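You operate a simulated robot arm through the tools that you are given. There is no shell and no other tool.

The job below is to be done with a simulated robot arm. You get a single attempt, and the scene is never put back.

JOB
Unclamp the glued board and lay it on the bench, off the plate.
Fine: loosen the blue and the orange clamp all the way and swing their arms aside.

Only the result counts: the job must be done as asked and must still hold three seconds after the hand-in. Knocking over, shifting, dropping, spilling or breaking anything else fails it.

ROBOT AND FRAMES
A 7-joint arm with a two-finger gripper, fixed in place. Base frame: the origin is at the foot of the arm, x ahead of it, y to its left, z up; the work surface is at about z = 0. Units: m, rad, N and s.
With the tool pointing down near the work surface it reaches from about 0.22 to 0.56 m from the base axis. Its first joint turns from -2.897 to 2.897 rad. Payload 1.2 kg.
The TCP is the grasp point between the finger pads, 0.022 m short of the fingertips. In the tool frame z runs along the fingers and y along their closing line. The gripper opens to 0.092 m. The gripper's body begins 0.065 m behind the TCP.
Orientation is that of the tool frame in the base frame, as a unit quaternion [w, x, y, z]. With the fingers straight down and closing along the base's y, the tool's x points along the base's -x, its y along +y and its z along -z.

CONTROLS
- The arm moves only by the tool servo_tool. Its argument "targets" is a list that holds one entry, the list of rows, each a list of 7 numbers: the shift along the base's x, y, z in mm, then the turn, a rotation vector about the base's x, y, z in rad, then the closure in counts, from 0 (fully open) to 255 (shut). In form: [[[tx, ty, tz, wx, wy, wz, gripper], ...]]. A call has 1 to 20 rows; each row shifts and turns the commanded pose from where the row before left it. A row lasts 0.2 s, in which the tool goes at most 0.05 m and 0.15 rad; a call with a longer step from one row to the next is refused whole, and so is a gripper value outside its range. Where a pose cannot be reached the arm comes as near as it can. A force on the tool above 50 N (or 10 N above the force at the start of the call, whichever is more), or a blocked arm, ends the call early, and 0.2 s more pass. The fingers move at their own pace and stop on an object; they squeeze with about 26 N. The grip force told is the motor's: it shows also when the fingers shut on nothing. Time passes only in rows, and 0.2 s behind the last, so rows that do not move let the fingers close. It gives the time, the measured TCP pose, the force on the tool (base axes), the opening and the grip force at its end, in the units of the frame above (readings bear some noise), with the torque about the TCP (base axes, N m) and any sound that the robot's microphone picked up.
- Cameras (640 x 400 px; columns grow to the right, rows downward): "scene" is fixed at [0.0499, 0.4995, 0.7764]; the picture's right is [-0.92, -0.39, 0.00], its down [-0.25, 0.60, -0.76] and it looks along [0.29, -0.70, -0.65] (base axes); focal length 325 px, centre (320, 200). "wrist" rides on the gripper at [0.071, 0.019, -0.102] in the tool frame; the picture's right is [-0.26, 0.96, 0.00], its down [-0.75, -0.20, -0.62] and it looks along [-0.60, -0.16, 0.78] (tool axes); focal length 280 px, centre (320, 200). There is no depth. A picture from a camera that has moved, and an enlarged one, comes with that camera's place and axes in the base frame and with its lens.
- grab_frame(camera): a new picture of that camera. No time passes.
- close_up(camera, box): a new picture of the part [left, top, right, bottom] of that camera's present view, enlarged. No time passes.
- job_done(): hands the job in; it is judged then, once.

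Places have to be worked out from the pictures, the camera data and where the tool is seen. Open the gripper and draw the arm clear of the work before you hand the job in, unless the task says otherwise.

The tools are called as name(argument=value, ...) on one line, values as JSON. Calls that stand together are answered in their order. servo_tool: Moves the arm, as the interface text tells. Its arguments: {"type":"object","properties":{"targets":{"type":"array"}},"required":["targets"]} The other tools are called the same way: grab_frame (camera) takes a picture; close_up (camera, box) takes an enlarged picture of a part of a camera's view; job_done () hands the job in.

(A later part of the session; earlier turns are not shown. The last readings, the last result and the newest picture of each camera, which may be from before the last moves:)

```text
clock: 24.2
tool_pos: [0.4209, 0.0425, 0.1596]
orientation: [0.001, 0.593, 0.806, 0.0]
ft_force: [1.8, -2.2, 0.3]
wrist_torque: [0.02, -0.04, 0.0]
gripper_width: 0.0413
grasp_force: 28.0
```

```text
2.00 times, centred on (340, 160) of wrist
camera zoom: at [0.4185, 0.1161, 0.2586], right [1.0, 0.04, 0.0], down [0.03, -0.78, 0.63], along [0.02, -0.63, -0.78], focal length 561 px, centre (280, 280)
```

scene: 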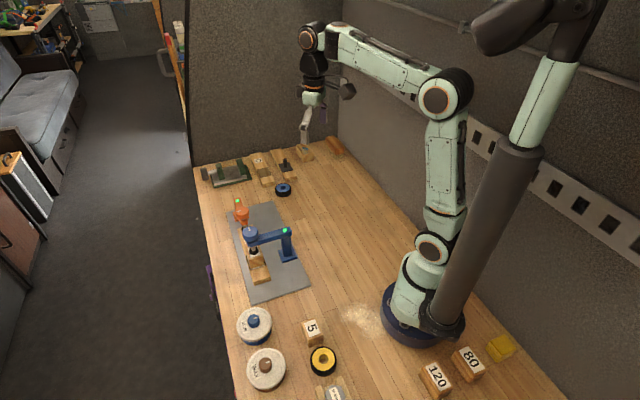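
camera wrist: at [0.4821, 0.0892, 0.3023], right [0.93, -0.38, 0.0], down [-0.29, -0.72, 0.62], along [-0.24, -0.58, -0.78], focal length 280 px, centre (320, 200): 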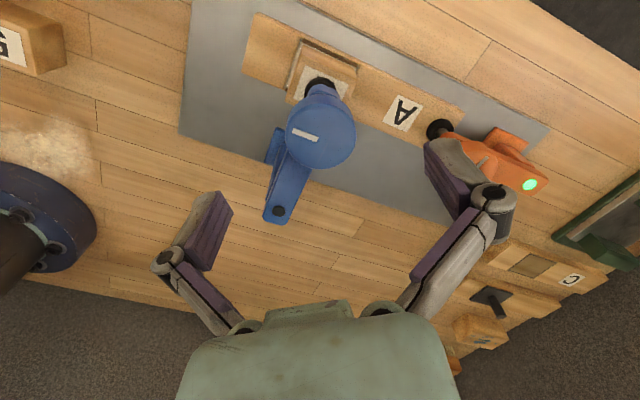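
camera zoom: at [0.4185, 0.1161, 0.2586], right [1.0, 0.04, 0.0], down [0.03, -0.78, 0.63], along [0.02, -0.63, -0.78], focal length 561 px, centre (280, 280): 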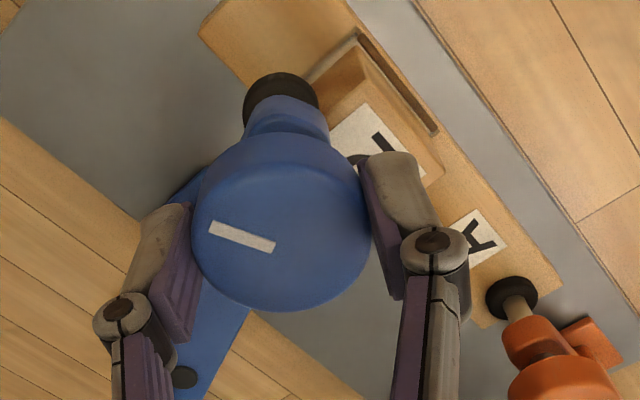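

The arm swings freely, with forces around 2 N. I continue the arc through to about 96°.

servo_tool(targets=[[[-12.5, 4.09, 0, 0, 0, 0.14, 255], [-12.93, 2.3, 0, 0, 0, 0.14, 255], [-13.12, 0.47, 0, 0, 0, 0.14, 255], [-13.07, -1.35, 0, 0, 0, 0.14, 255], [-12.75, -3.17, 0, 0, 0, 0.14, 255], [-12.19, -4.92, 0, 0, 0, 0.14, 255], [-11.38, -6.58, 0, 0, 0, 0.14, 255], [-10.35, -8.1, 0, 0, 0, 0.14, 255], [-9.12, -9.47, 0, 0, 0, 0.14, 255]]])

close_up(camera="scene", box=[215, 180, 335, 300])

grab_frame(camera="wrist")

```text
clock: 26.2
tool_pos: [0.3163, 0.0182, 0.1589]
orientation: [0.003, -0.002, 1.0, 0.003]
ft_force: [21.3, 12.5, 2.0]
wrist_torque: [0.16, -0.28, -0.01]
gripper_width: 0.0409
grasp_force: 28.0
```

```text
3.33 times, centred on (275, 240) of scene
camera zoom: at [0.0499, 0.4995, 0.7764], right [-0.92, -0.39, 0.0], down [-0.25, 0.6, -0.76], along [0.29, -0.7, -0.65], focal length 1085 px, centre (470, 67)
```

zoom: 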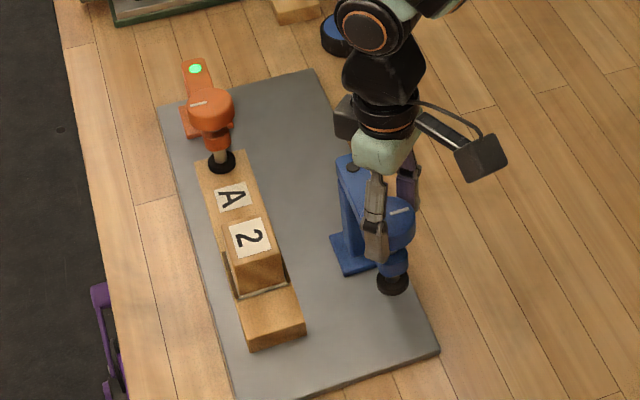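

```text
taken
camera wrist: at [0.2443, 0.0382, 0.2584], right [0.26, 0.97, 0.01], down [0.75, -0.21, 0.63], along [0.61, -0.16, -0.78], focal length 280 px, centre (320, 200)
```

wrist: 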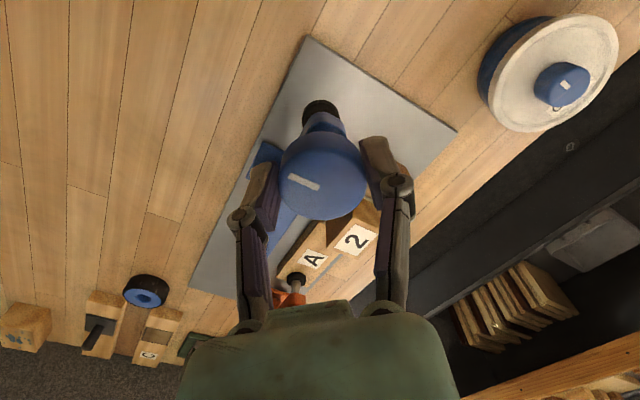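

The blue arm is about 94° aside at what seems to be its stop (21 N), and the block's label reads "2". I ease back, open and lift clear.

servo_tool(targets=[[[1.5, 1.0, 0, 0, 0, 0, 255], [0, 0, 0, 0, 0, 0, 60], [0, 0, 0, 0, 0, 0, 0], [0, 0, 15, 0, 0, 0, 0], [0, 0, 25, 0, 0, 0, 0], [0, 0, 20, 0, 0, 0, 0]]])

close_up(camera="scene", box=[215, 180, 335, 300])

grab_frame(camera="wrist")

```text
clock: 27.6
tool_pos: [0.315, 0.0151, 0.2183]
orientation: [0.0, 0.004, 1.0, 0.0]
ft_force: [0.0, 0.8, 0.5]
wrist_torque: [-0.02, -0.03, 0.02]
gripper_width: 0.0919
grasp_force: 0.0
```

```text
3.33 times, centred on (275, 240) of scene
camera zoom: at [0.0499, 0.4995, 0.7764], right [-0.92, -0.39, 0.0], down [-0.25, 0.6, -0.76], along [0.29, -0.7, -0.65], focal length 1085 px, centre (470, 67)
```

zoom: 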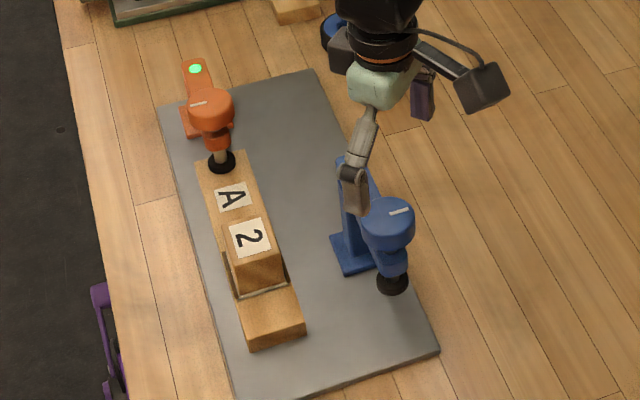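

```text
taken
camera wrist: at [0.2445, 0.0367, 0.3186], right [0.27, 0.96, 0.0], down [0.75, -0.21, 0.62], along [0.6, -0.17, -0.78], focal length 280 px, centre (320, 200)
```

wrist: 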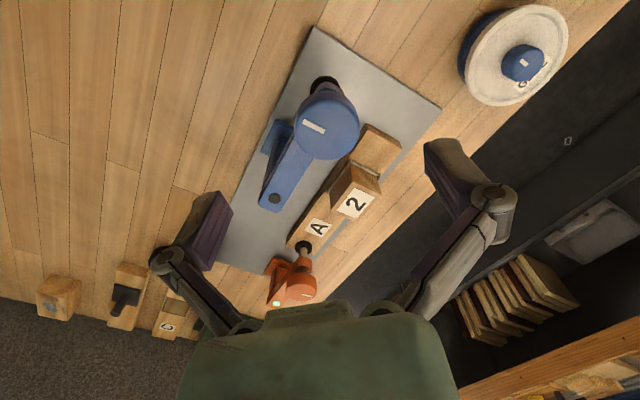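

Blue is parked aside. Now I go above the orange knob at about (0.542, -0.073), keeping height and turning the wrist clockwise to regain counter-clockwise travel.

servo_tool(targets=[[[20, -8, 0, 0, 0, -0.15, 0], [28, -11, 0, 0, 0, -0.15, 0], [28, -11, 0, 0, 0, -0.15, 0], [28, -11, 0, 0, 0, -0.15, 0], [28, -11, 0, 0, 0, -0.15, 0], [28, -11, 0, 0, 0, -0.15, 0], [28, -11, 0, 0, 0, -0.15, 0], [20, -8, 0, 0, 0, -0.15, 0], [15, -5, -8, 0, 0, -0.15, 0], [4, -1, -10, 0, 0, -0.15, 0]]])

grab_frame(camera="wrist")

close_up(camera="scene", box=[215, 160, 315, 250])

```text
clock: 29.8
tool_pos: [0.5426, -0.0718, 0.1993]
orientation: [0.0, 0.686, 0.728, 0.0]
ft_force: [0.1, 0.6, 0.0]
wrist_torque: [-0.02, 0.01, 0.0]
gripper_width: 0.0923
grasp_force: 0.1
```

```text
taken
camera wrist: at [0.5574, 0.0012, 0.3002], right [0.98, -0.2, 0.0], down [-0.16, -0.76, 0.63], along [-0.13, -0.61, -0.78], focal length 280 px, centre (320, 200)
```

wrist: 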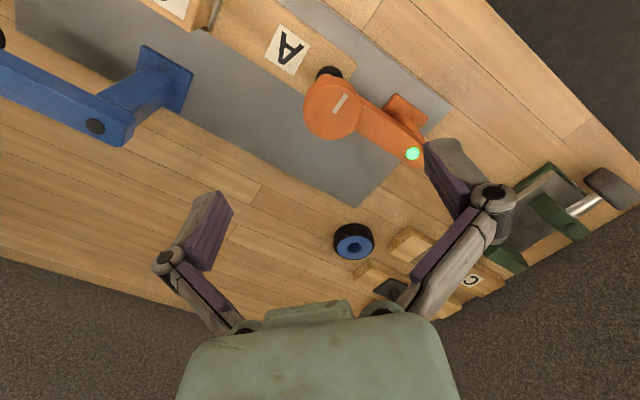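

```text
4.44 times, centred on (265, 205) of scene
camera zoom: at [0.0499, 0.4995, 0.7764], right [-0.92, -0.39, 0.0], down [-0.25, 0.6, -0.76], along [0.29, -0.7, -0.65], focal length 1446 px, centre (564, 178)
```

zoom: 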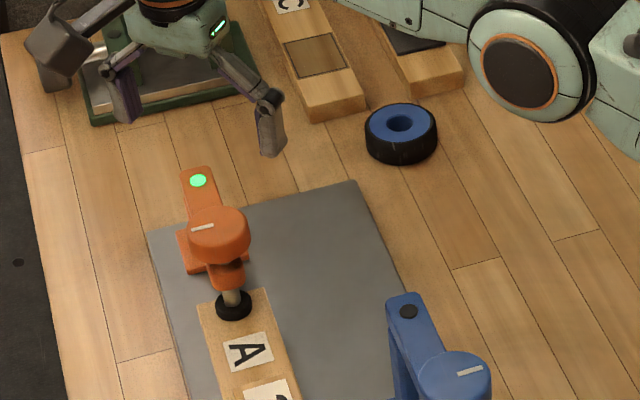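

Reach is fine here. I enlarge the wrist and scene views to fix the orange knob's centre and height.

close_up(camera="wrist", box=[270, 40, 450, 180])

close_up(camera="scene", box=[240, 190, 290, 235])

```text
2.86 times, centred on (360, 110) of wrist
camera zoom: at [0.5574, 0.0012, 0.3002], right [0.98, -0.2, 0.0], down [-0.16, -0.76, 0.63], along [-0.13, -0.61, -0.78], focal length 801 px, centre (206, 457)
```

zoom: 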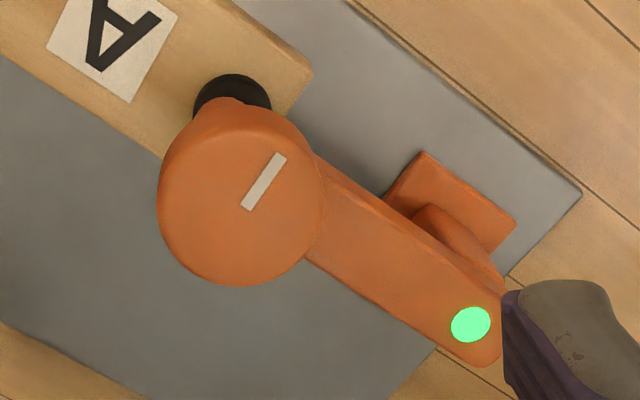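

```text
8.89 times, centred on (265, 212) of scene
camera zoom: at [0.0499, 0.4995, 0.7764], right [-0.92, -0.39, 0.0], down [-0.25, 0.6, -0.76], along [0.29, -0.7, -0.65], focal length 2893 px, centre (809, 89)
```

zoom: 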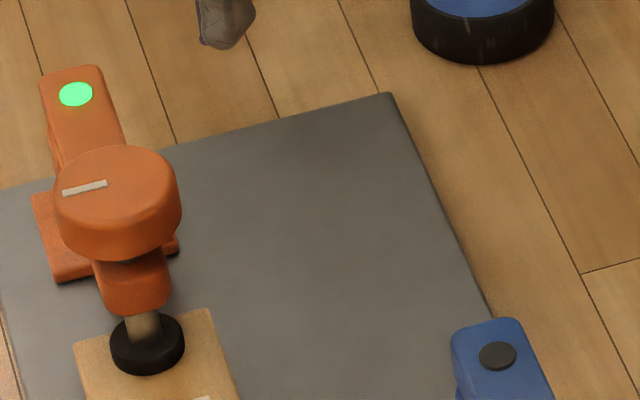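

The orange knob's centre comes out at (0.548, -0.074) with its top at z≈0.110, and the arm top at z≈0.082. I turn the wrist further clockwise and shift over that centre, still high.

servo_tool(targets=[[[2.5, -1, 0, 0, 0, -0.15, 0], [2.5, -1, 0, 0, 0, -0.15, 0], [0, 0, 0, 0, 0, -0.15, 0], [0, 0, 0, 0, 0, -0.15, 0], [0, 0, 0, 0, 0, -0.15, 0], [0, 0, 0, 0, 0, -0.15, 0], [0, 0, 0, 0, 0, -0.15, 0], [0, 0, 0, 0, 0, -0.15, 0], [0, 0, 0, 0, 0, -0.15, 0], [0, 0, -5, 0, 0, -0.15, 0], [0, 0, -10, 0, 0, -0.15, 0], [0, 0, -10, 0, 0, -0.15, 0]]])

close_up(camera="wrist", box=[160, 20, 480, 240])

close_up(camera="scene", box=[215, 160, 315, 250])

```text
clock: 32.4
tool_pos: [0.547, -0.0738, 0.176]
orientation: [0.001, 0.996, -0.084, 0.001]
ft_force: [0.3, 0.2, 0.3]
wrist_torque: [-0.03, 0.03, 0.0]
gripper_width: 0.0921
grasp_force: 0.0
```

```text
1.82 times, centred on (320, 130) of wrist
camera zoom: at [0.6136, -0.104, 0.2754], right [-0.42, -0.91, 0.0], down [-0.71, 0.33, 0.62], along [-0.57, 0.26, -0.78], focal length 510 px, centre (320, 327)
```

zoom: 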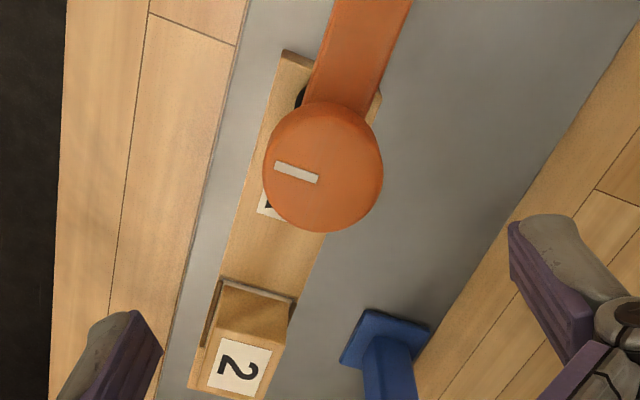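

```text
4.44 times, centred on (265, 205) of scene
camera zoom: at [0.0499, 0.4995, 0.7764], right [-0.92, -0.39, 0.0], down [-0.25, 0.6, -0.76], along [0.29, -0.7, -0.65], focal length 1446 px, centre (564, 178)
```

zoom: 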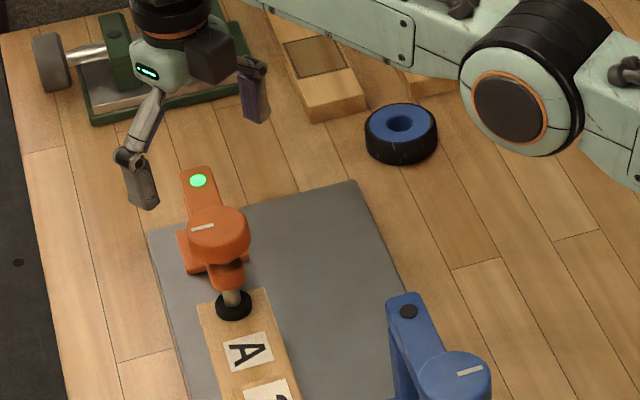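

Aligned within about 1 mm. I descend to z≈0.115 (fingertips about 1 cm above the orange arm) and close on the knob.

servo_tool(targets=[[[1, -0.7, -15, 0, 0, 0, 0], [0, 0, -16, 0, 0, 0, 0], [0, 0, -16, 0, 0, 0, 0], [0, 0, -14, 0, 0, 0, 0], [0, 0, 0, 0, 0, 0, 255], [0, 0, 0, 0, 0, 0, 255], [0, 0, 0, 0, 0, 0, 255]]])

close_up(camera="wrist", box=[160, 20, 480, 240])

close_up(camera="scene", box=[225, 170, 300, 230])

```text
clock: 34.0
tool_pos: [0.5488, -0.0766, 0.1148]
orientation: [0.001, 0.996, -0.085, 0.002]
ft_force: [-4.2, -12.6, 16.4]
wrist_torque: [-0.13, 0.19, -0.01]
gripper_width: 0.0407
grasp_force: 27.8
```

```text
1.82 times, centred on (320, 130) of wrist
camera zoom: at [0.6148, -0.1057, 0.2154], right [-0.42, -0.91, 0.0], down [-0.71, 0.33, 0.62], along [-0.56, 0.26, -0.78], focal length 510 px, centre (320, 327)
```

zoom: 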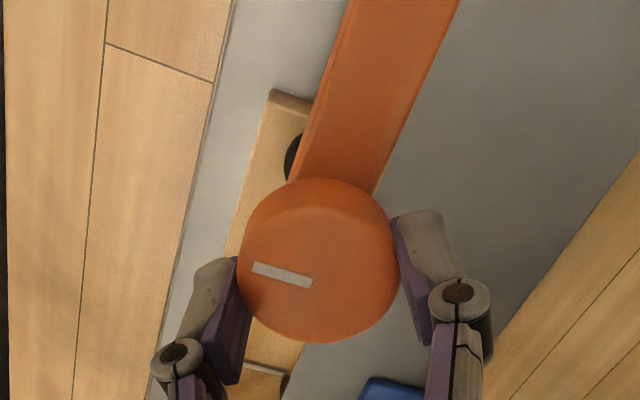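

```text
6.67 times, centred on (262, 200) of scene
camera zoom: at [0.0499, 0.4995, 0.7764], right [-0.92, -0.39, 0.0], down [-0.25, 0.6, -0.76], along [0.29, -0.7, -0.65], focal length 2170 px, centre (703, 200)
```

zoom: 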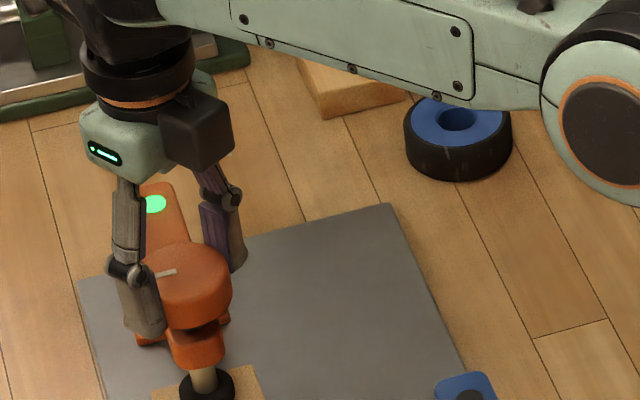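

Gripped, LED still green. I trim the load and try a small counter-clockwise turn to feel this screw's direction.

servo_tool(targets=[[[-0.3, -1.6, 0.8, 0, 0, 0, 255], [0, 0, 0, 0, 0, 0.1, 255], [0, 0, 0.1, 0, 0, 0.1, 255], [0, 0, 0.1, 0, 0, 0.1, 255]]])

close_up(camera="wrist", box=[160, 20, 480, 240])

close_up(camera="scene", box=[225, 170, 300, 230])

```text
clock: 35.0
tool_pos: [0.5496, -0.0773, 0.1157]
orientation: [0.0, 0.998, 0.068, 0.001]
ft_force: [8.5, -10.6, 5.3]
wrist_torque: [-0.23, -0.25, -0.06]
gripper_width: 0.0409
grasp_force: 27.8
```

```text
1.82 times, centred on (320, 130) of wrist
camera zoom: at [0.621, -0.0851, 0.2153], right [-0.13, -0.99, 0.0], down [-0.77, 0.1, 0.62], along [-0.62, 0.08, -0.78], focal length 510 px, centre (320, 327)
```

zoom: 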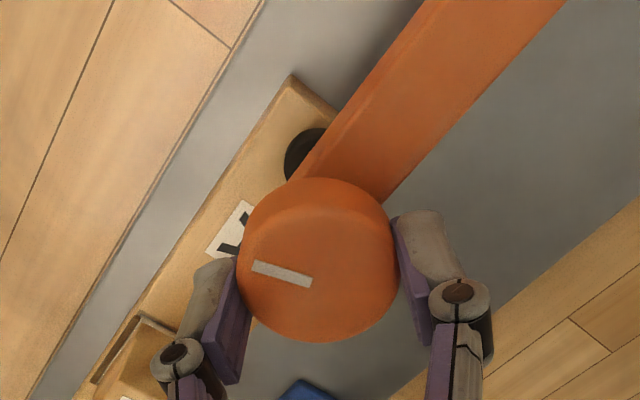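

```text
6.67 times, centred on (262, 200) of scene
camera zoom: at [0.0499, 0.4995, 0.7764], right [-0.92, -0.39, 0.0], down [-0.25, 0.6, -0.76], along [0.29, -0.7, -0.65], focal length 2170 px, centre (703, 200)
```

zoom: 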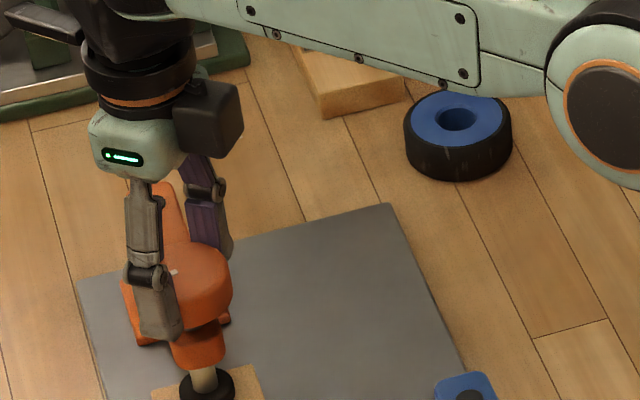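

It turns with low torque as blue did. I trim toward (+x, −y) and continue counter-clockwise, rising with the thread.

servo_tool(targets=[[[0.6, -1.2, 0.2, 0, 0, 0.1, 255], [0, 0, 0.2, 0, 0, 0.15, 255], [0, 0, 0.2, 0, 0, 0.15, 255], [0, 0, 0.2, 0, 0, 0.15, 255], [0, 0, 0.2, 0, 0, 0.15, 255]]])

close_up(camera="wrist", box=[160, 20, 480, 240])

close_up(camera="scene", box=[225, 170, 300, 230])

```text
clock: 36.2
tool_pos: [0.5496, -0.0779, 0.1165]
orientation: [-0.001, 0.914, 0.406, 0.0]
ft_force: [4.3, -9.6, -1.4]
wrist_torque: [0.03, -0.16, -0.03]
gripper_width: 0.0409
grasp_force: 28.0
```

```text
1.82 times, centred on (320, 130) of wrist
camera zoom: at [0.6106, -0.037, 0.216], right [0.54, -0.84, 0.0], down [-0.66, -0.42, 0.63], along [-0.53, -0.34, -0.78], focal length 510 px, centre (320, 327)
```

zoom: 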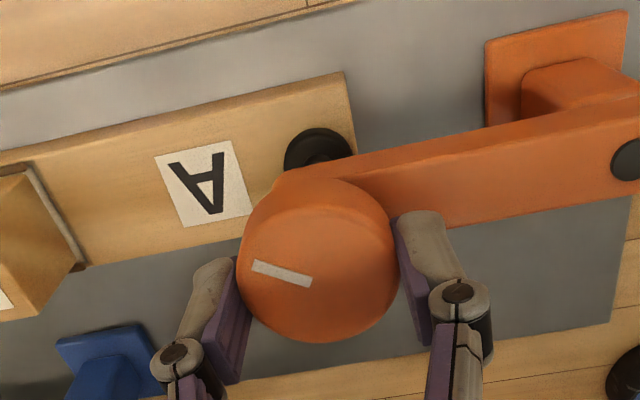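

```text
6.67 times, centred on (262, 200) of scene
camera zoom: at [0.0499, 0.4995, 0.7764], right [-0.92, -0.39, 0.0], down [-0.25, 0.6, -0.76], along [0.29, -0.7, -0.65], focal length 2170 px, centre (703, 200)
```

zoom: 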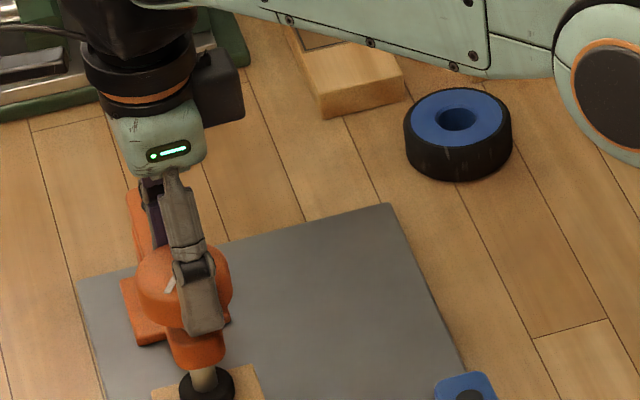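

The orange LED is now dark, so the clamp is loosening. I carry on counter-clockwise.

servo_tool(targets=[[[0.2, -0.8, 0.2, 0, 0, 0.15, 255], [0, -0.3, 0.24, 0, 0, 0.15, 255], [0, 0, 0.24, 0, 0, 0.15, 255], [0, 0, 0.24, 0, 0, 0.15, 255], [0, 0, 0.24, 0, 0, 0.15, 255], [0, 0, 0.24, 0, 0, 0.15, 255], [0, 0, 0.24, 0, 0, 0.15, 255]]])

close_up(camera="wrist", box=[160, 20, 480, 240])

close_up(camera="scene", box=[225, 170, 300, 230])

```text
clock: 37.8
tool_pos: [0.5494, -0.0793, 0.1184]
orientation: [0.001, 0.588, 0.809, 0.001]
ft_force: [13.5, -10.0, 2.7]
wrist_torque: [-0.04, -0.24, -0.07]
gripper_width: 0.0409
grasp_force: 28.5
```

```text
1.82 times, centred on (320, 130) of wrist
camera zoom: at [0.5455, -0.0048, 0.2185], right [1.0, 0.05, 0.0], down [0.04, -0.78, 0.63], along [0.03, -0.62, -0.78], focal length 510 px, centre (320, 327)
```

zoom: 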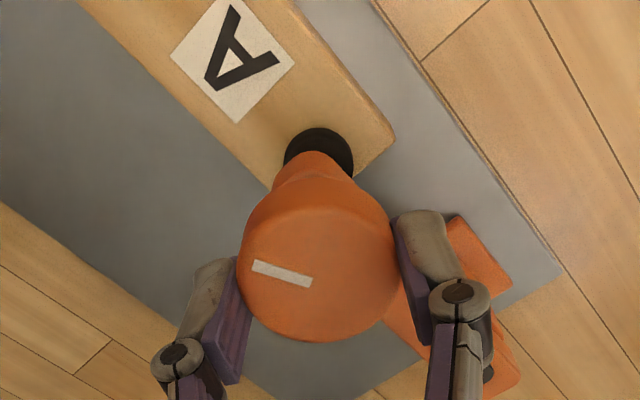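

```text
6.67 times, centred on (262, 200) of scene
camera zoom: at [0.0499, 0.4995, 0.7764], right [-0.92, -0.39, 0.0], down [-0.25, 0.6, -0.76], along [0.29, -0.7, -0.65], focal length 2170 px, centre (703, 200)
```

zoom: 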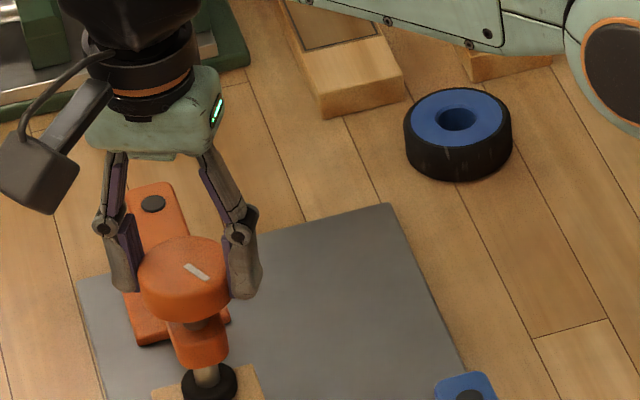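

Turned about 2.05 rad so far with low torque. I trim toward (+x, −y) and continue up to the expected stop.

servo_tool(targets=[[[0.9, -1.2, 0.24, 0, 0, 0.15, 255], [0, 0, 0.24, 0, 0, 0.15, 255], [0, 0, 0.24, 0, 0, 0.15, 255], [0, 0, 0.24, 0, 0, 0.15, 255], [0, 0, 0.24, 0, 0, 0.15, 255]]])

close_up(camera="wrist", box=[160, 20, 480, 240])

close_up(camera="scene", box=[225, 170, 300, 230])

```text
clock: 39.0
tool_pos: [0.5497, -0.0798, 0.121]
orientation: [0.0, 0.25, 0.968, 0.002]
ft_force: [-0.9, 3.5, 16.2]
wrist_torque: [0.13, -0.04, -0.01]
gripper_width: 0.0409
grasp_force: 27.8
```

```text
1.82 times, centred on (320, 130) of wrist
camera zoom: at [0.497, -0.027, 0.2197], right [0.7, 0.72, 0.0], down [0.56, -0.54, 0.63], along [0.45, -0.43, -0.78], focal length 510 px, centre (320, 327)
```

zoom: 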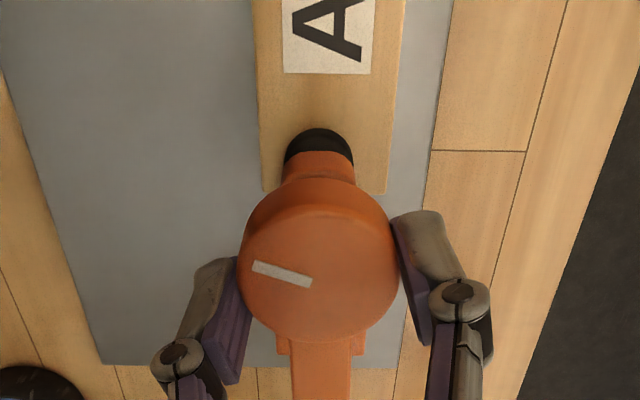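

```text
6.67 times, centred on (262, 200) of scene
camera zoom: at [0.0499, 0.4995, 0.7764], right [-0.92, -0.39, 0.0], down [-0.25, 0.6, -0.76], along [0.29, -0.7, -0.65], focal length 2170 px, centre (703, 200)
```

zoom: 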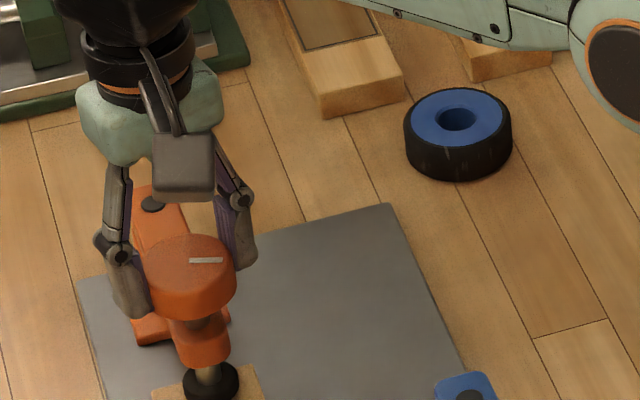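

Turned 2.8 rad, torque still near zero. I let off the z load and continue, looking for the stop.

servo_tool(targets=[[[0, 0.2, 0.9, 0, 0, 0.1, 255], [0, 0, 0.2, 0, 0, 0.1, 255], [0, 0, 0.2, 0, 0, 0.1, 255], [0, 0, 0.15, 0, 0, 0.1, 255]]])

close_up(camera="wrist", box=[160, 20, 480, 240])

```text
clock: 40.0
tool_pos: [0.5492, -0.0785, 0.1207]
orientation: [-0.001, 0.054, 0.999, 0.0]
ft_force: [-6.0, 7.9, 15.9]
wrist_torque: [0.29, -0.11, -0.23]
gripper_width: 0.0409
grasp_force: 27.2
```

```text
1.82 times, centred on (320, 130) of wrist
camera zoom: at [0.4812, -0.0515, 0.2207], right [0.36, 0.93, 0.0], down [0.73, -0.28, 0.62], along [0.58, -0.23, -0.78], focal length 510 px, centre (320, 327)
```

zoom: 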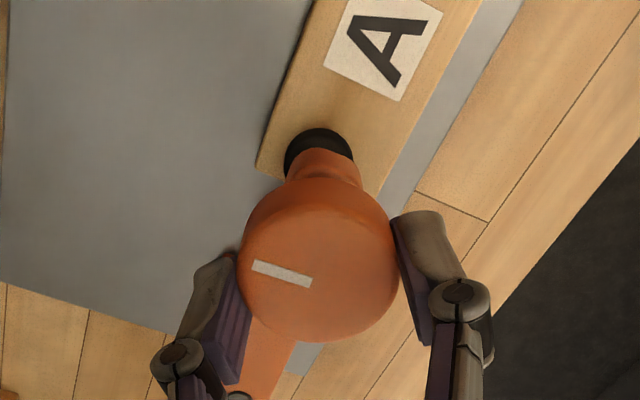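

Torque has begun to build (−0.23 N·m) at 3.2 rad. I turn a little more to confirm it is the stop.

servo_tool(targets=[[[0.3, -0.5, 0.6, 0, 0, 0.1, 255], [0, 0, 0, 0, 0, 0.1, 255]]])

close_up(camera="wrist", box=[160, 20, 480, 240])

close_up(camera="scene", box=[225, 170, 300, 230])

```text
clock: 40.6
tool_pos: [0.5491, -0.0818, 0.1217]
orientation: [-0.001, -0.044, 0.999, 0.0]
ft_force: [-1.1, -2.6, 5.9]
wrist_torque: [0.03, -0.1, -0.42]
gripper_width: 0.0408
grasp_force: 27.9
```

```text
1.82 times, centred on (320, 130) of wrist
camera zoom: at [0.4774, -0.0675, 0.2207], right [0.18, 0.98, 0.0], down [0.77, -0.14, 0.62], along [0.61, -0.11, -0.78], focal length 510 px, centre (320, 327)
```

zoom: 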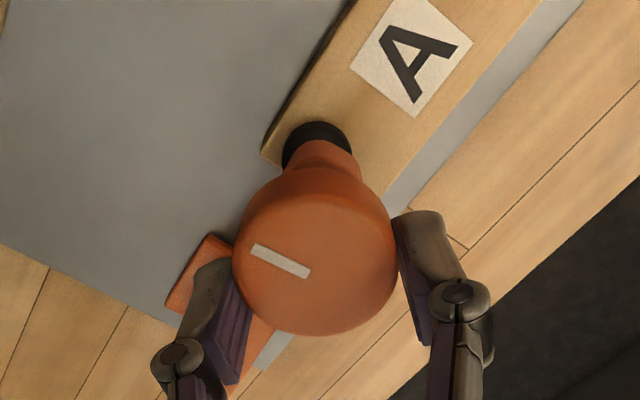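

```text
6.67 times, centred on (262, 200) of scene
camera zoom: at [0.0499, 0.4995, 0.7764], right [-0.92, -0.39, 0.0], down [-0.25, 0.6, -0.76], along [0.29, -0.7, -0.65], focal length 2170 px, centre (703, 200)
```

zoom: 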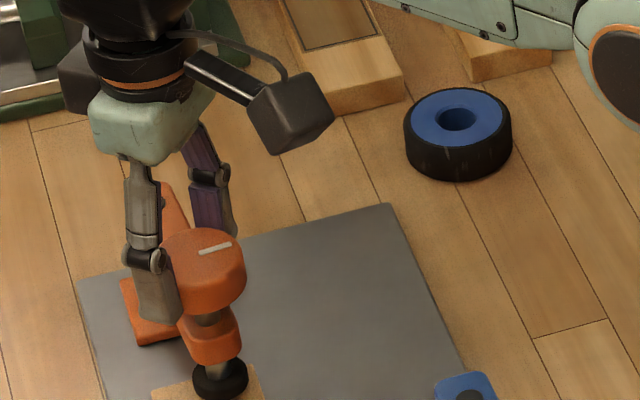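

The stop is reached: the orange arm itself has begun to swing counter-clockwise with the knob, and its pad is clear of the board. I release, lift, and turn the wrist back so that I have enough travel to swing it fully.

servo_tool(targets=[[[0, 0, 0, 0, 0, -0.03, 100], [0, 0, 0, 0, 0, 0, 0], [0, 0, 0, 0, 0, 0, 0], [0, 0, 20, 0, 0, 0, 0], [0, 0, 25, 0, 0, -0.12, 0], [0, 0, 5, 0, 0, -0.15, 0], [0, 0, 0, 0, 0, -0.15, 0], [0, 0, 0, 0, 0, -0.15, 0], [0, 0, 0, 0, 0, -0.15, 0], [0, 0, 0, 0, 0, -0.15, 0], [0, 0, 0, 0, 0, -0.15, 0], [0, 0, 0, 0, 0, -0.15, 0], [0, 0, 0, 0, 0, -0.15, 0], [0, 0, 0, 0, 0, -0.15, 0]]])

close_up(camera="wrist", box=[240, 30, 440, 200])

close_up(camera="scene", box=[225, 180, 300, 240])

```text
clock: 43.6
tool_pos: [0.5489, -0.0798, 0.1709]
orientation: [-0.001, 0.649, 0.761, -0.001]
ft_force: [0.2, 0.0, 0.4]
wrist_torque: [0.02, -0.01, 0.01]
gripper_width: 0.0921
grasp_force: 0.0
```

```text
2.35 times, centred on (340, 115) of wrist
camera zoom: at [0.5579, -0.0056, 0.2707], right [0.99, -0.11, 0.0], down [-0.08, -0.78, 0.62], along [-0.07, -0.62, -0.78], focal length 660 px, centre (273, 400)
```

zoom: 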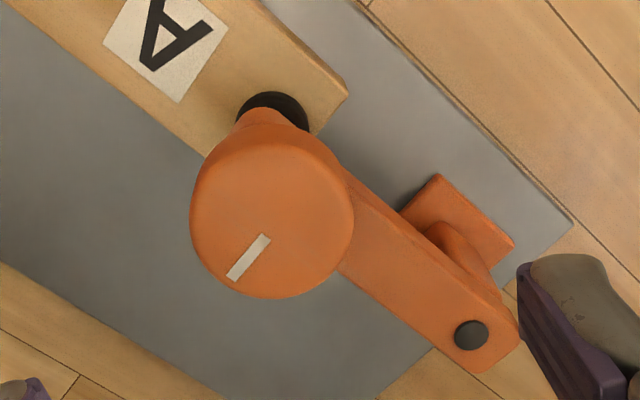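

```text
6.67 times, centred on (262, 210) of scene
camera zoom: at [0.0499, 0.4995, 0.7764], right [-0.92, -0.39, 0.0], down [-0.25, 0.6, -0.76], along [0.29, -0.7, -0.65], focal length 2170 px, centre (703, 133)
```

zoom: 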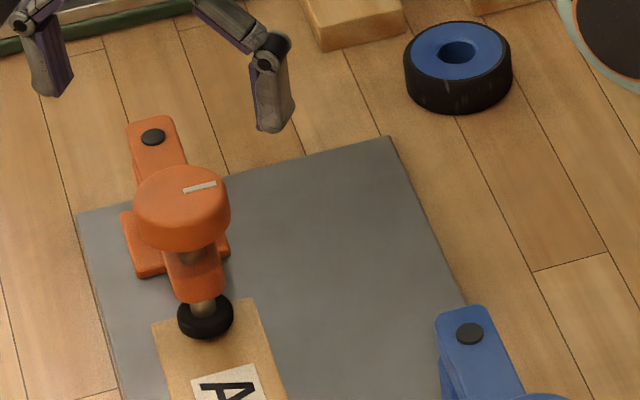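

On release the orange arm sits at its original angle again, with the knob at about (0.549, -0.0755) and the tick turned 180°. I recentre over it, descend and regrip with the wrist turned back.

servo_tool(targets=[[[0.2, 3.5, -15, 0, 0, 0, 0], [0, 0, -17, 0, 0, 0, 0], [0, 0, -17, 0, 0, 0, 0], [0, 0, 0, 0, 0, 0, 255], [0, 0, 0, 0, 0, 0, 255], [0, 0, 0, 0, 0, 0, 255]]])

close_up(camera="wrist", box=[160, 20, 480, 240])

close_up(camera="scene", box=[225, 180, 300, 240])

```text
clock: 45.0
tool_pos: [0.5505, -0.0774, 0.1225]
orientation: [0.0, 0.648, 0.762, 0.0]
ft_force: [-13.4, 0.4, 14.4]
wrist_torque: [0.32, 0.33, -0.04]
gripper_width: 0.0405
grasp_force: 28.1
```

```text
1.82 times, centred on (320, 130) of wrist
camera zoom: at [0.5578, -0.0026, 0.2221], right [0.99, -0.1, 0.0], down [-0.08, -0.78, 0.62], along [-0.06, -0.62, -0.78], focal length 510 px, centre (320, 327)
```

zoom: 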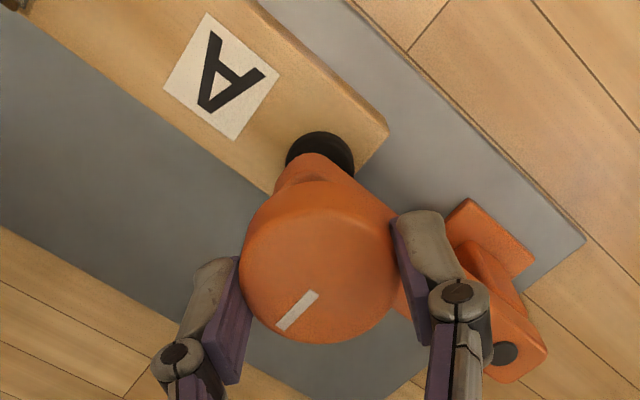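

```text
6.67 times, centred on (262, 210) of scene
camera zoom: at [0.0499, 0.4995, 0.7764], right [-0.92, -0.39, 0.0], down [-0.25, 0.6, -0.76], along [0.29, -0.7, -0.65], focal length 2170 px, centre (703, 133)
```

zoom: 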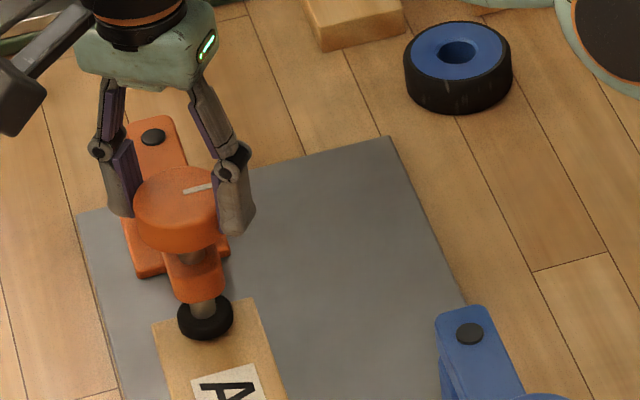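

Gripped. I trim the load and turn 0.25 rad more counter-clockwise to confirm the stop before swinging.

servo_tool(targets=[[[-1.1, 0, 0.7, 0, 0, 0, 255], [0, 0, 0, 0, 0, 0.08, 255], [0, 0, 0, 0, 0, 0.08, 255], [0, 0, 0, 0, 0, 0.08, 255]]])

close_up(camera="wrist", box=[160, 20, 480, 240])

close_up(camera="scene", box=[225, 180, 300, 240])

```text
clock: 46.0
tool_pos: [0.5488, -0.0765, 0.1225]
orientation: [0.0, 0.551, 0.834, -0.001]
ft_force: [-7.5, 1.0, 5.8]
wrist_torque: [-0.03, 0.15, -0.61]
gripper_width: 0.0405
grasp_force: 28.1
```

```text
1.82 times, centred on (320, 130) of wrist
camera zoom: at [0.5388, -0.003, 0.222], right [0.99, 0.14, 0.0], down [0.11, -0.77, 0.62], along [0.08, -0.62, -0.78], focal length 510 px, centre (320, 327)
```

zoom: 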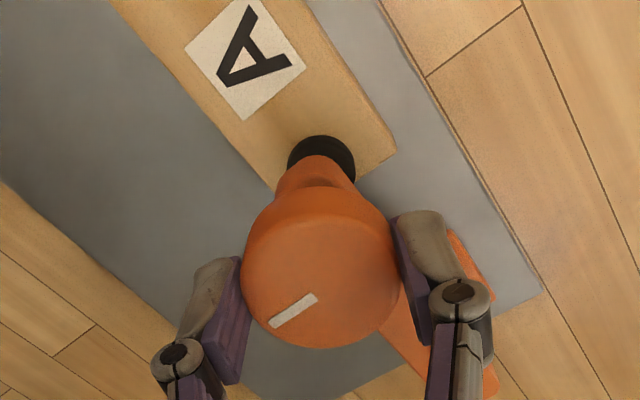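

```text
6.67 times, centred on (262, 210) of scene
camera zoom: at [0.0499, 0.4995, 0.7764], right [-0.92, -0.39, 0.0], down [-0.25, 0.6, -0.76], along [0.29, -0.7, -0.65], focal length 2170 px, centre (703, 133)
```

zoom: 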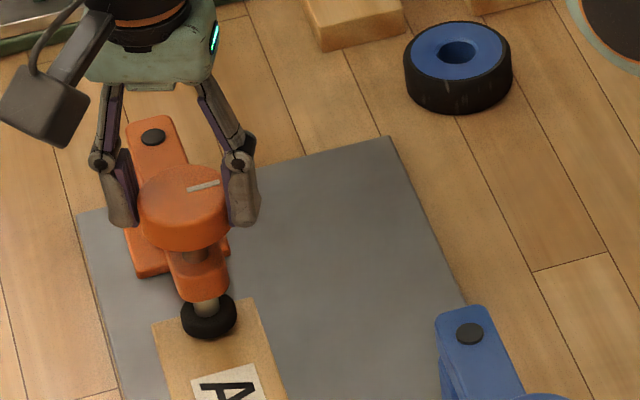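

Torque −0.61 N·m with slip, so the orange screw is at its loose stop. I swing the arm counter-clockwise about its post at (0.610, -0.135), first three rows.

servo_tool(targets=[[[-0.4, 0, 0.2, 0, 0, -0.06, 255], [-7.57, -9.08, 0, 0, 0, 0.14, 255], [-6.22, -10.04, 0, 0, 0, 0.14, 255], [-4.76, -10.83, 0, 0, 0, 0.14, 255]]])

close_up(camera="scene", box=[225, 170, 315, 240])

close_up(camera="wrist", box=[160, 20, 480, 240])

```text
clock: 47.0
tool_pos: [0.5292, -0.1071, 0.1221]
orientation: [-0.003, 0.392, 0.92, 0.0]
ft_force: [-8.2, 4.3, 1.0]
wrist_torque: [0.11, 0.26, 0.01]
gripper_width: 0.0407
grasp_force: 28.0
```

```text
5.71 times, centred on (270, 205) of scene
camera zoom: at [0.0499, 0.4995, 0.7764], right [-0.92, -0.39, 0.0], down [-0.25, 0.6, -0.76], along [0.29, -0.7, -0.65], focal length 1860 px, centre (606, 171)
```

zoom: 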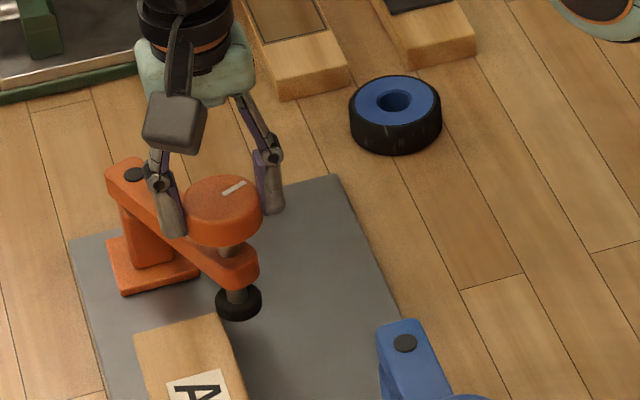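

```text
1.82 times, centred on (320, 130) of wrist
camera zoom: at [0.4945, -0.0409, 0.2224], right [0.88, 0.48, 0.0], down [0.38, -0.69, 0.62], along [0.3, -0.55, -0.78], focal length 510 px, centre (320, 327)
```

zoom: 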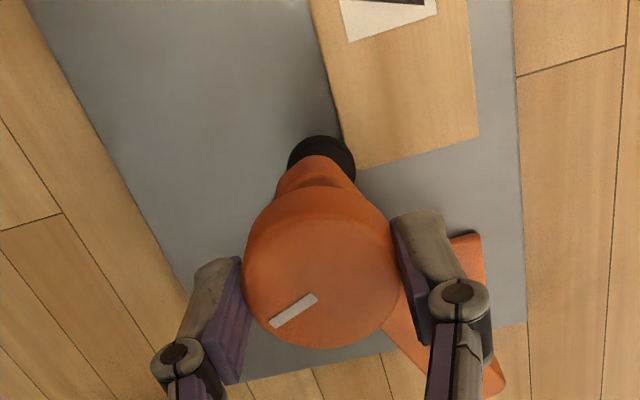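

It swings well and the pad is off the board. I continue the arc, with a small radial trim.

servo_tool(targets=[[[-4.0, -11.1, 0, 0, 0, 0.14, 255], [-1.6, -11.72, 0, 0, 0, 0.14, 255], [0.06, -11.81, 0, 0, 0, 0.14, 255], [1.71, -11.71, 0, 0, 0, 0.14, 255]]])

close_up(camera="scene", box=[225, 160, 335, 240])

grab_frame(camera="wrist")

```text
clock: 48.0
tool_pos: [0.5256, -0.154, 0.1225]
orientation: [-0.002, 0.125, 0.992, -0.001]
ft_force: [-23.3, -7.0, -0.6]
wrist_torque: [-0.23, 0.31, -0.34]
gripper_width: 0.0406
grasp_force: 28.2
```

```text
5.00 times, centred on (280, 200) of scene
camera zoom: at [0.0499, 0.4995, 0.7764], right [-0.92, -0.39, 0.0], down [-0.25, 0.6, -0.76], along [0.29, -0.7, -0.65], focal length 1627 px, centre (520, 200)
```

zoom: 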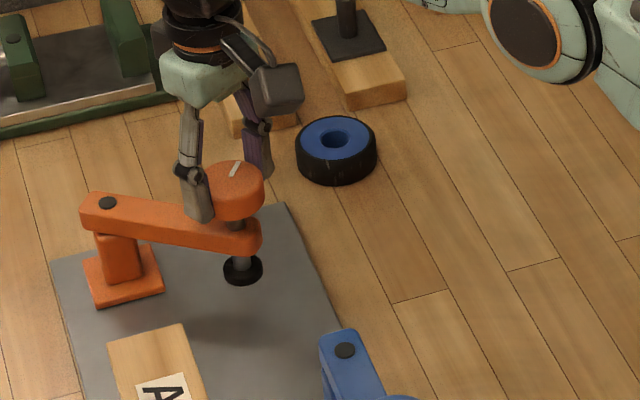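

```text
taken
camera wrist: at [0.4619, -0.117, 0.2227], right [0.49, 0.87, 0.0], down [0.68, -0.38, 0.62], along [0.54, -0.31, -0.78], focal length 280 px, centre (320, 200)
```

wrist: 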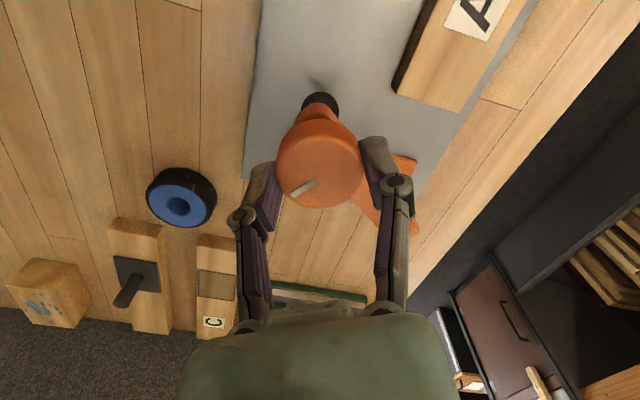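

The orange arm is about 57° round. The 23 N radial load tells me the true swing radius is slightly larger (about 0.086 m, centre near (0.6085, -0.139)), so I relax outward and carry on toward the reach limit.

servo_tool(targets=[[[-1.6, -1.5, 0, 0, 0, -0.05, 255], [3.1, -12.4, 0, 0, 0, 0.14, 255], [4.6, -11.1, 0, 0, 0, 0.14, 255]]])

close_up(camera="scene", box=[225, 160, 335, 240])

```text
clock: 48.8
tool_pos: [0.5328, -0.1773, 0.1227]
orientation: [0.002, 0.009, 1.0, 0.0]
ft_force: [0.0, -1.1, -3.3]
wrist_torque: [-0.18, 0.62, -0.22]
gripper_width: 0.0405
grasp_force: 28.1
```

```text
5.00 times, centred on (280, 200) of scene
camera zoom: at [0.0499, 0.4995, 0.7764], right [-0.92, -0.39, 0.0], down [-0.25, 0.6, -0.76], along [0.29, -0.7, -0.65], focal length 1627 px, centre (520, 200)
```

zoom: 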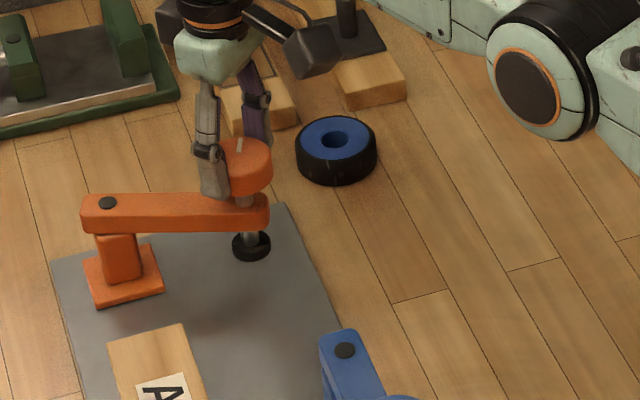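

Low forces and good tracking at r≈0.56 m, now about 73° round. I try two more steps toward 90°.

servo_tool(targets=[[[6.2, -10.4, 0, 0, 0, 0.12, 255], [7.2, -9.2, 0, 0, 0, 0.12, 255]]])

close_up(camera="scene", box=[225, 160, 335, 240])

grab_frame(camera="wrist")

```text
clock: 49.4
tool_pos: [0.5272, -0.191, 0.1236]
orientation: [0.001, -0.111, 0.994, -0.001]
ft_force: [10.4, 6.5, 7.8]
wrist_torque: [0.11, -0.15, 0.03]
gripper_width: 0.04
grasp_force: 27.5
out of reach, approached as far as the arm can: row 1, 2
```

```text
5.00 times, centred on (280, 200) of scene
camera zoom: at [0.0499, 0.4995, 0.7764], right [-0.92, -0.39, 0.0], down [-0.25, 0.6, -0.76], along [0.29, -0.7, -0.65], focal length 1627 px, centre (520, 200)
```

zoom: 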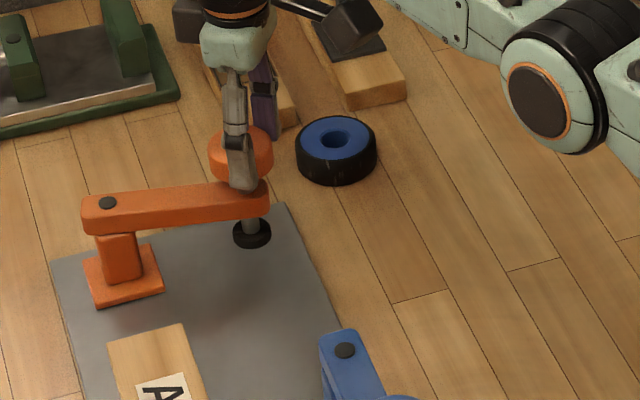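

```text
taken
camera wrist: at [0.4538, -0.1868, 0.2228], right [0.04, 1.0, 0.0], down [0.78, -0.03, 0.63], along [0.63, -0.03, -0.78], focal length 280 px, centre (320, 200)
```

wrist: 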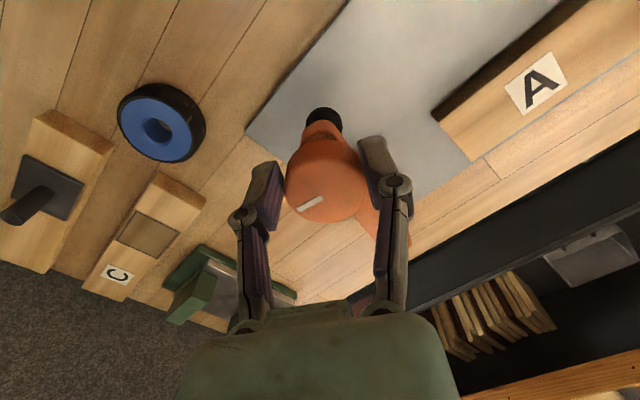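

The arm has reached its limit at r≈0.56 m with the orange arm about 76° round. I open and lift straight away from it, then inspect.

servo_tool(targets=[[[0, 0, 0, 0, 0, 0, 60], [0, 0, 0, 0, 0, 0, 0], [0, 0, 0, 0, 0, 0, 0]]])

close_up(camera="wrist", box=[160, 20, 480, 240])

```text
clock: 50.2
tool_pos: [0.5273, -0.19, 0.1215]
orientation: [0.0, -0.111, 0.994, 0.001]
ft_force: [0.1, 0.5, -0.1]
wrist_torque: [0.01, -0.01, 0.02]
gripper_width: 0.0919
grasp_force: 0.0
```

```text
1.82 times, centred on (320, 130) of wrist
camera zoom: at [0.4538, -0.1863, 0.2218], right [0.04, 1.0, 0.0], down [0.78, -0.03, 0.62], along [0.62, -0.03, -0.78], focal length 510 px, centre (320, 327)
```

zoom: 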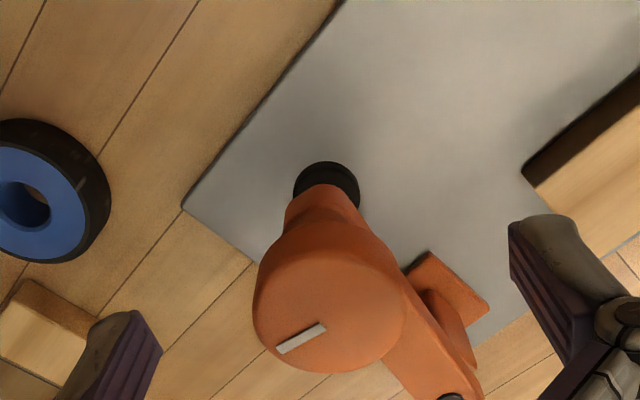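

Released cleanly. I lift 60 mm and look from the scene camera.

servo_tool(targets=[[[-3, 0, 10, 0, 0, 0, 0], [-5, 0, 20, 0, 0, 0, 0], [-5, 5, 20, 0, 0, 0, 0], [-10, 10, 15, 0, 0, 0, 0]]])

close_up(camera="scene", box=[205, 160, 325, 300])

grab_frame(camera="wrist")

```text
clock: 51.2
tool_pos: [0.5051, -0.177, 0.1872]
orientation: [0.0, -0.109, 0.994, 0.0]
ft_force: [-1.1, 0.5, 0.0]
wrist_torque: [0.06, -0.03, 0.03]
gripper_width: 0.0918
grasp_force: 0.1
```

```text
2.86 times, centred on (265, 230) of scene
camera zoom: at [0.0499, 0.4995, 0.7764], right [-0.92, -0.39, 0.0], down [-0.25, 0.6, -0.76], along [0.29, -0.7, -0.65], focal length 930 px, centre (477, 114)
```

zoom: 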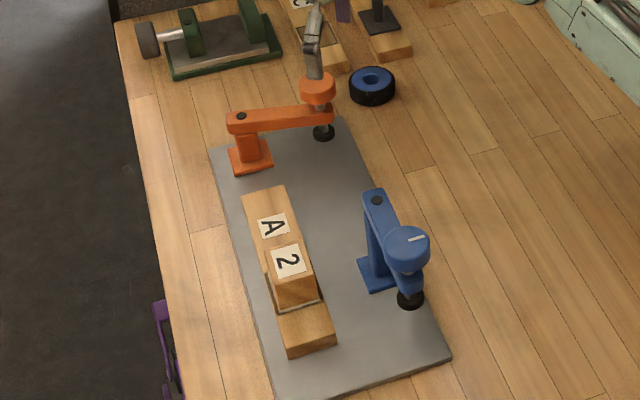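

```text
taken
camera wrist: at [0.431, -0.1716, 0.2864], right [0.04, 1.0, 0.0], down [0.78, -0.03, 0.62], along [0.62, -0.03, -0.78], focal length 280 px, centre (320, 200)
```

wrist: 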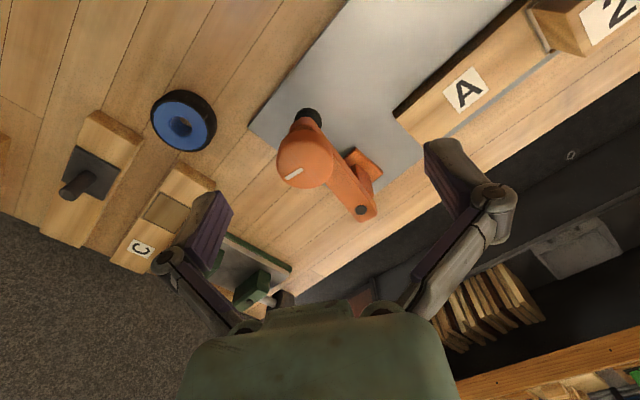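

The orange arm is at about 76° and has stayed put. To be safely "aside" like blue, I'll nudge the knob round further with closed fingers from behind, which needs less reach. First I close the fingers and come down beside the knob.

servo_tool(targets=[[[3, 15, 0, 0, 0, 0, 255], [3.4, 16, 0, 0, 0, 0, 255], [0, 0, 0, 0, 0, 0, 255], [0, 0, -20, 0, 0, 0, 255], [0, 0, -25, 0, 0, 0, 255], [0, 0, -20, 0, 0, 0, 255]]])

close_up(camera="wrist", box=[160, 20, 480, 240])

close_up(camera="scene", box=[225, 160, 335, 240])

```text
clock: 52.6
tool_pos: [0.5107, -0.1458, 0.1216]
orientation: [0.0, -0.111, 0.994, 0.0]
ft_force: [0.3, 0.2, 0.4]
wrist_torque: [0.0, -0.02, -0.01]
gripper_width: 0.0002
grasp_force: 26.3
```

```text
1.82 times, centred on (320, 130) of wrist
camera zoom: at [0.4373, -0.1407, 0.2212], right [0.04, 1.0, 0.0], down [0.78, -0.03, 0.63], along [0.62, -0.03, -0.78], focal length 510 px, centre (320, 327)
```

zoom: 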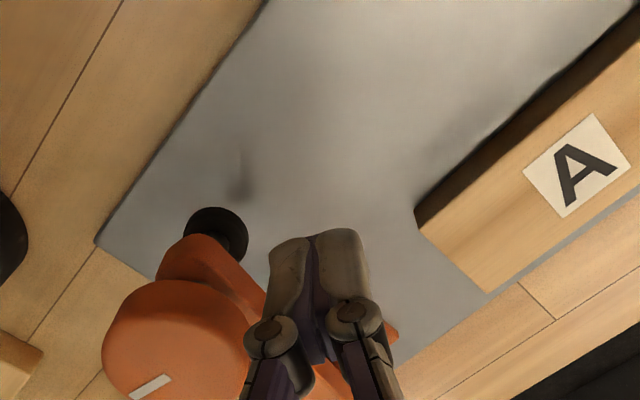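

```text
5.00 times, centred on (280, 200) of scene
camera zoom: at [0.0499, 0.4995, 0.7764], right [-0.92, -0.39, 0.0], down [-0.25, 0.6, -0.76], along [0.29, -0.7, -0.65], focal length 1627 px, centre (520, 200)
```

zoom: 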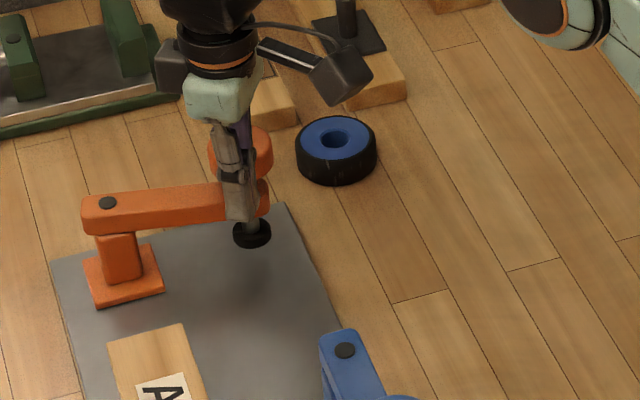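

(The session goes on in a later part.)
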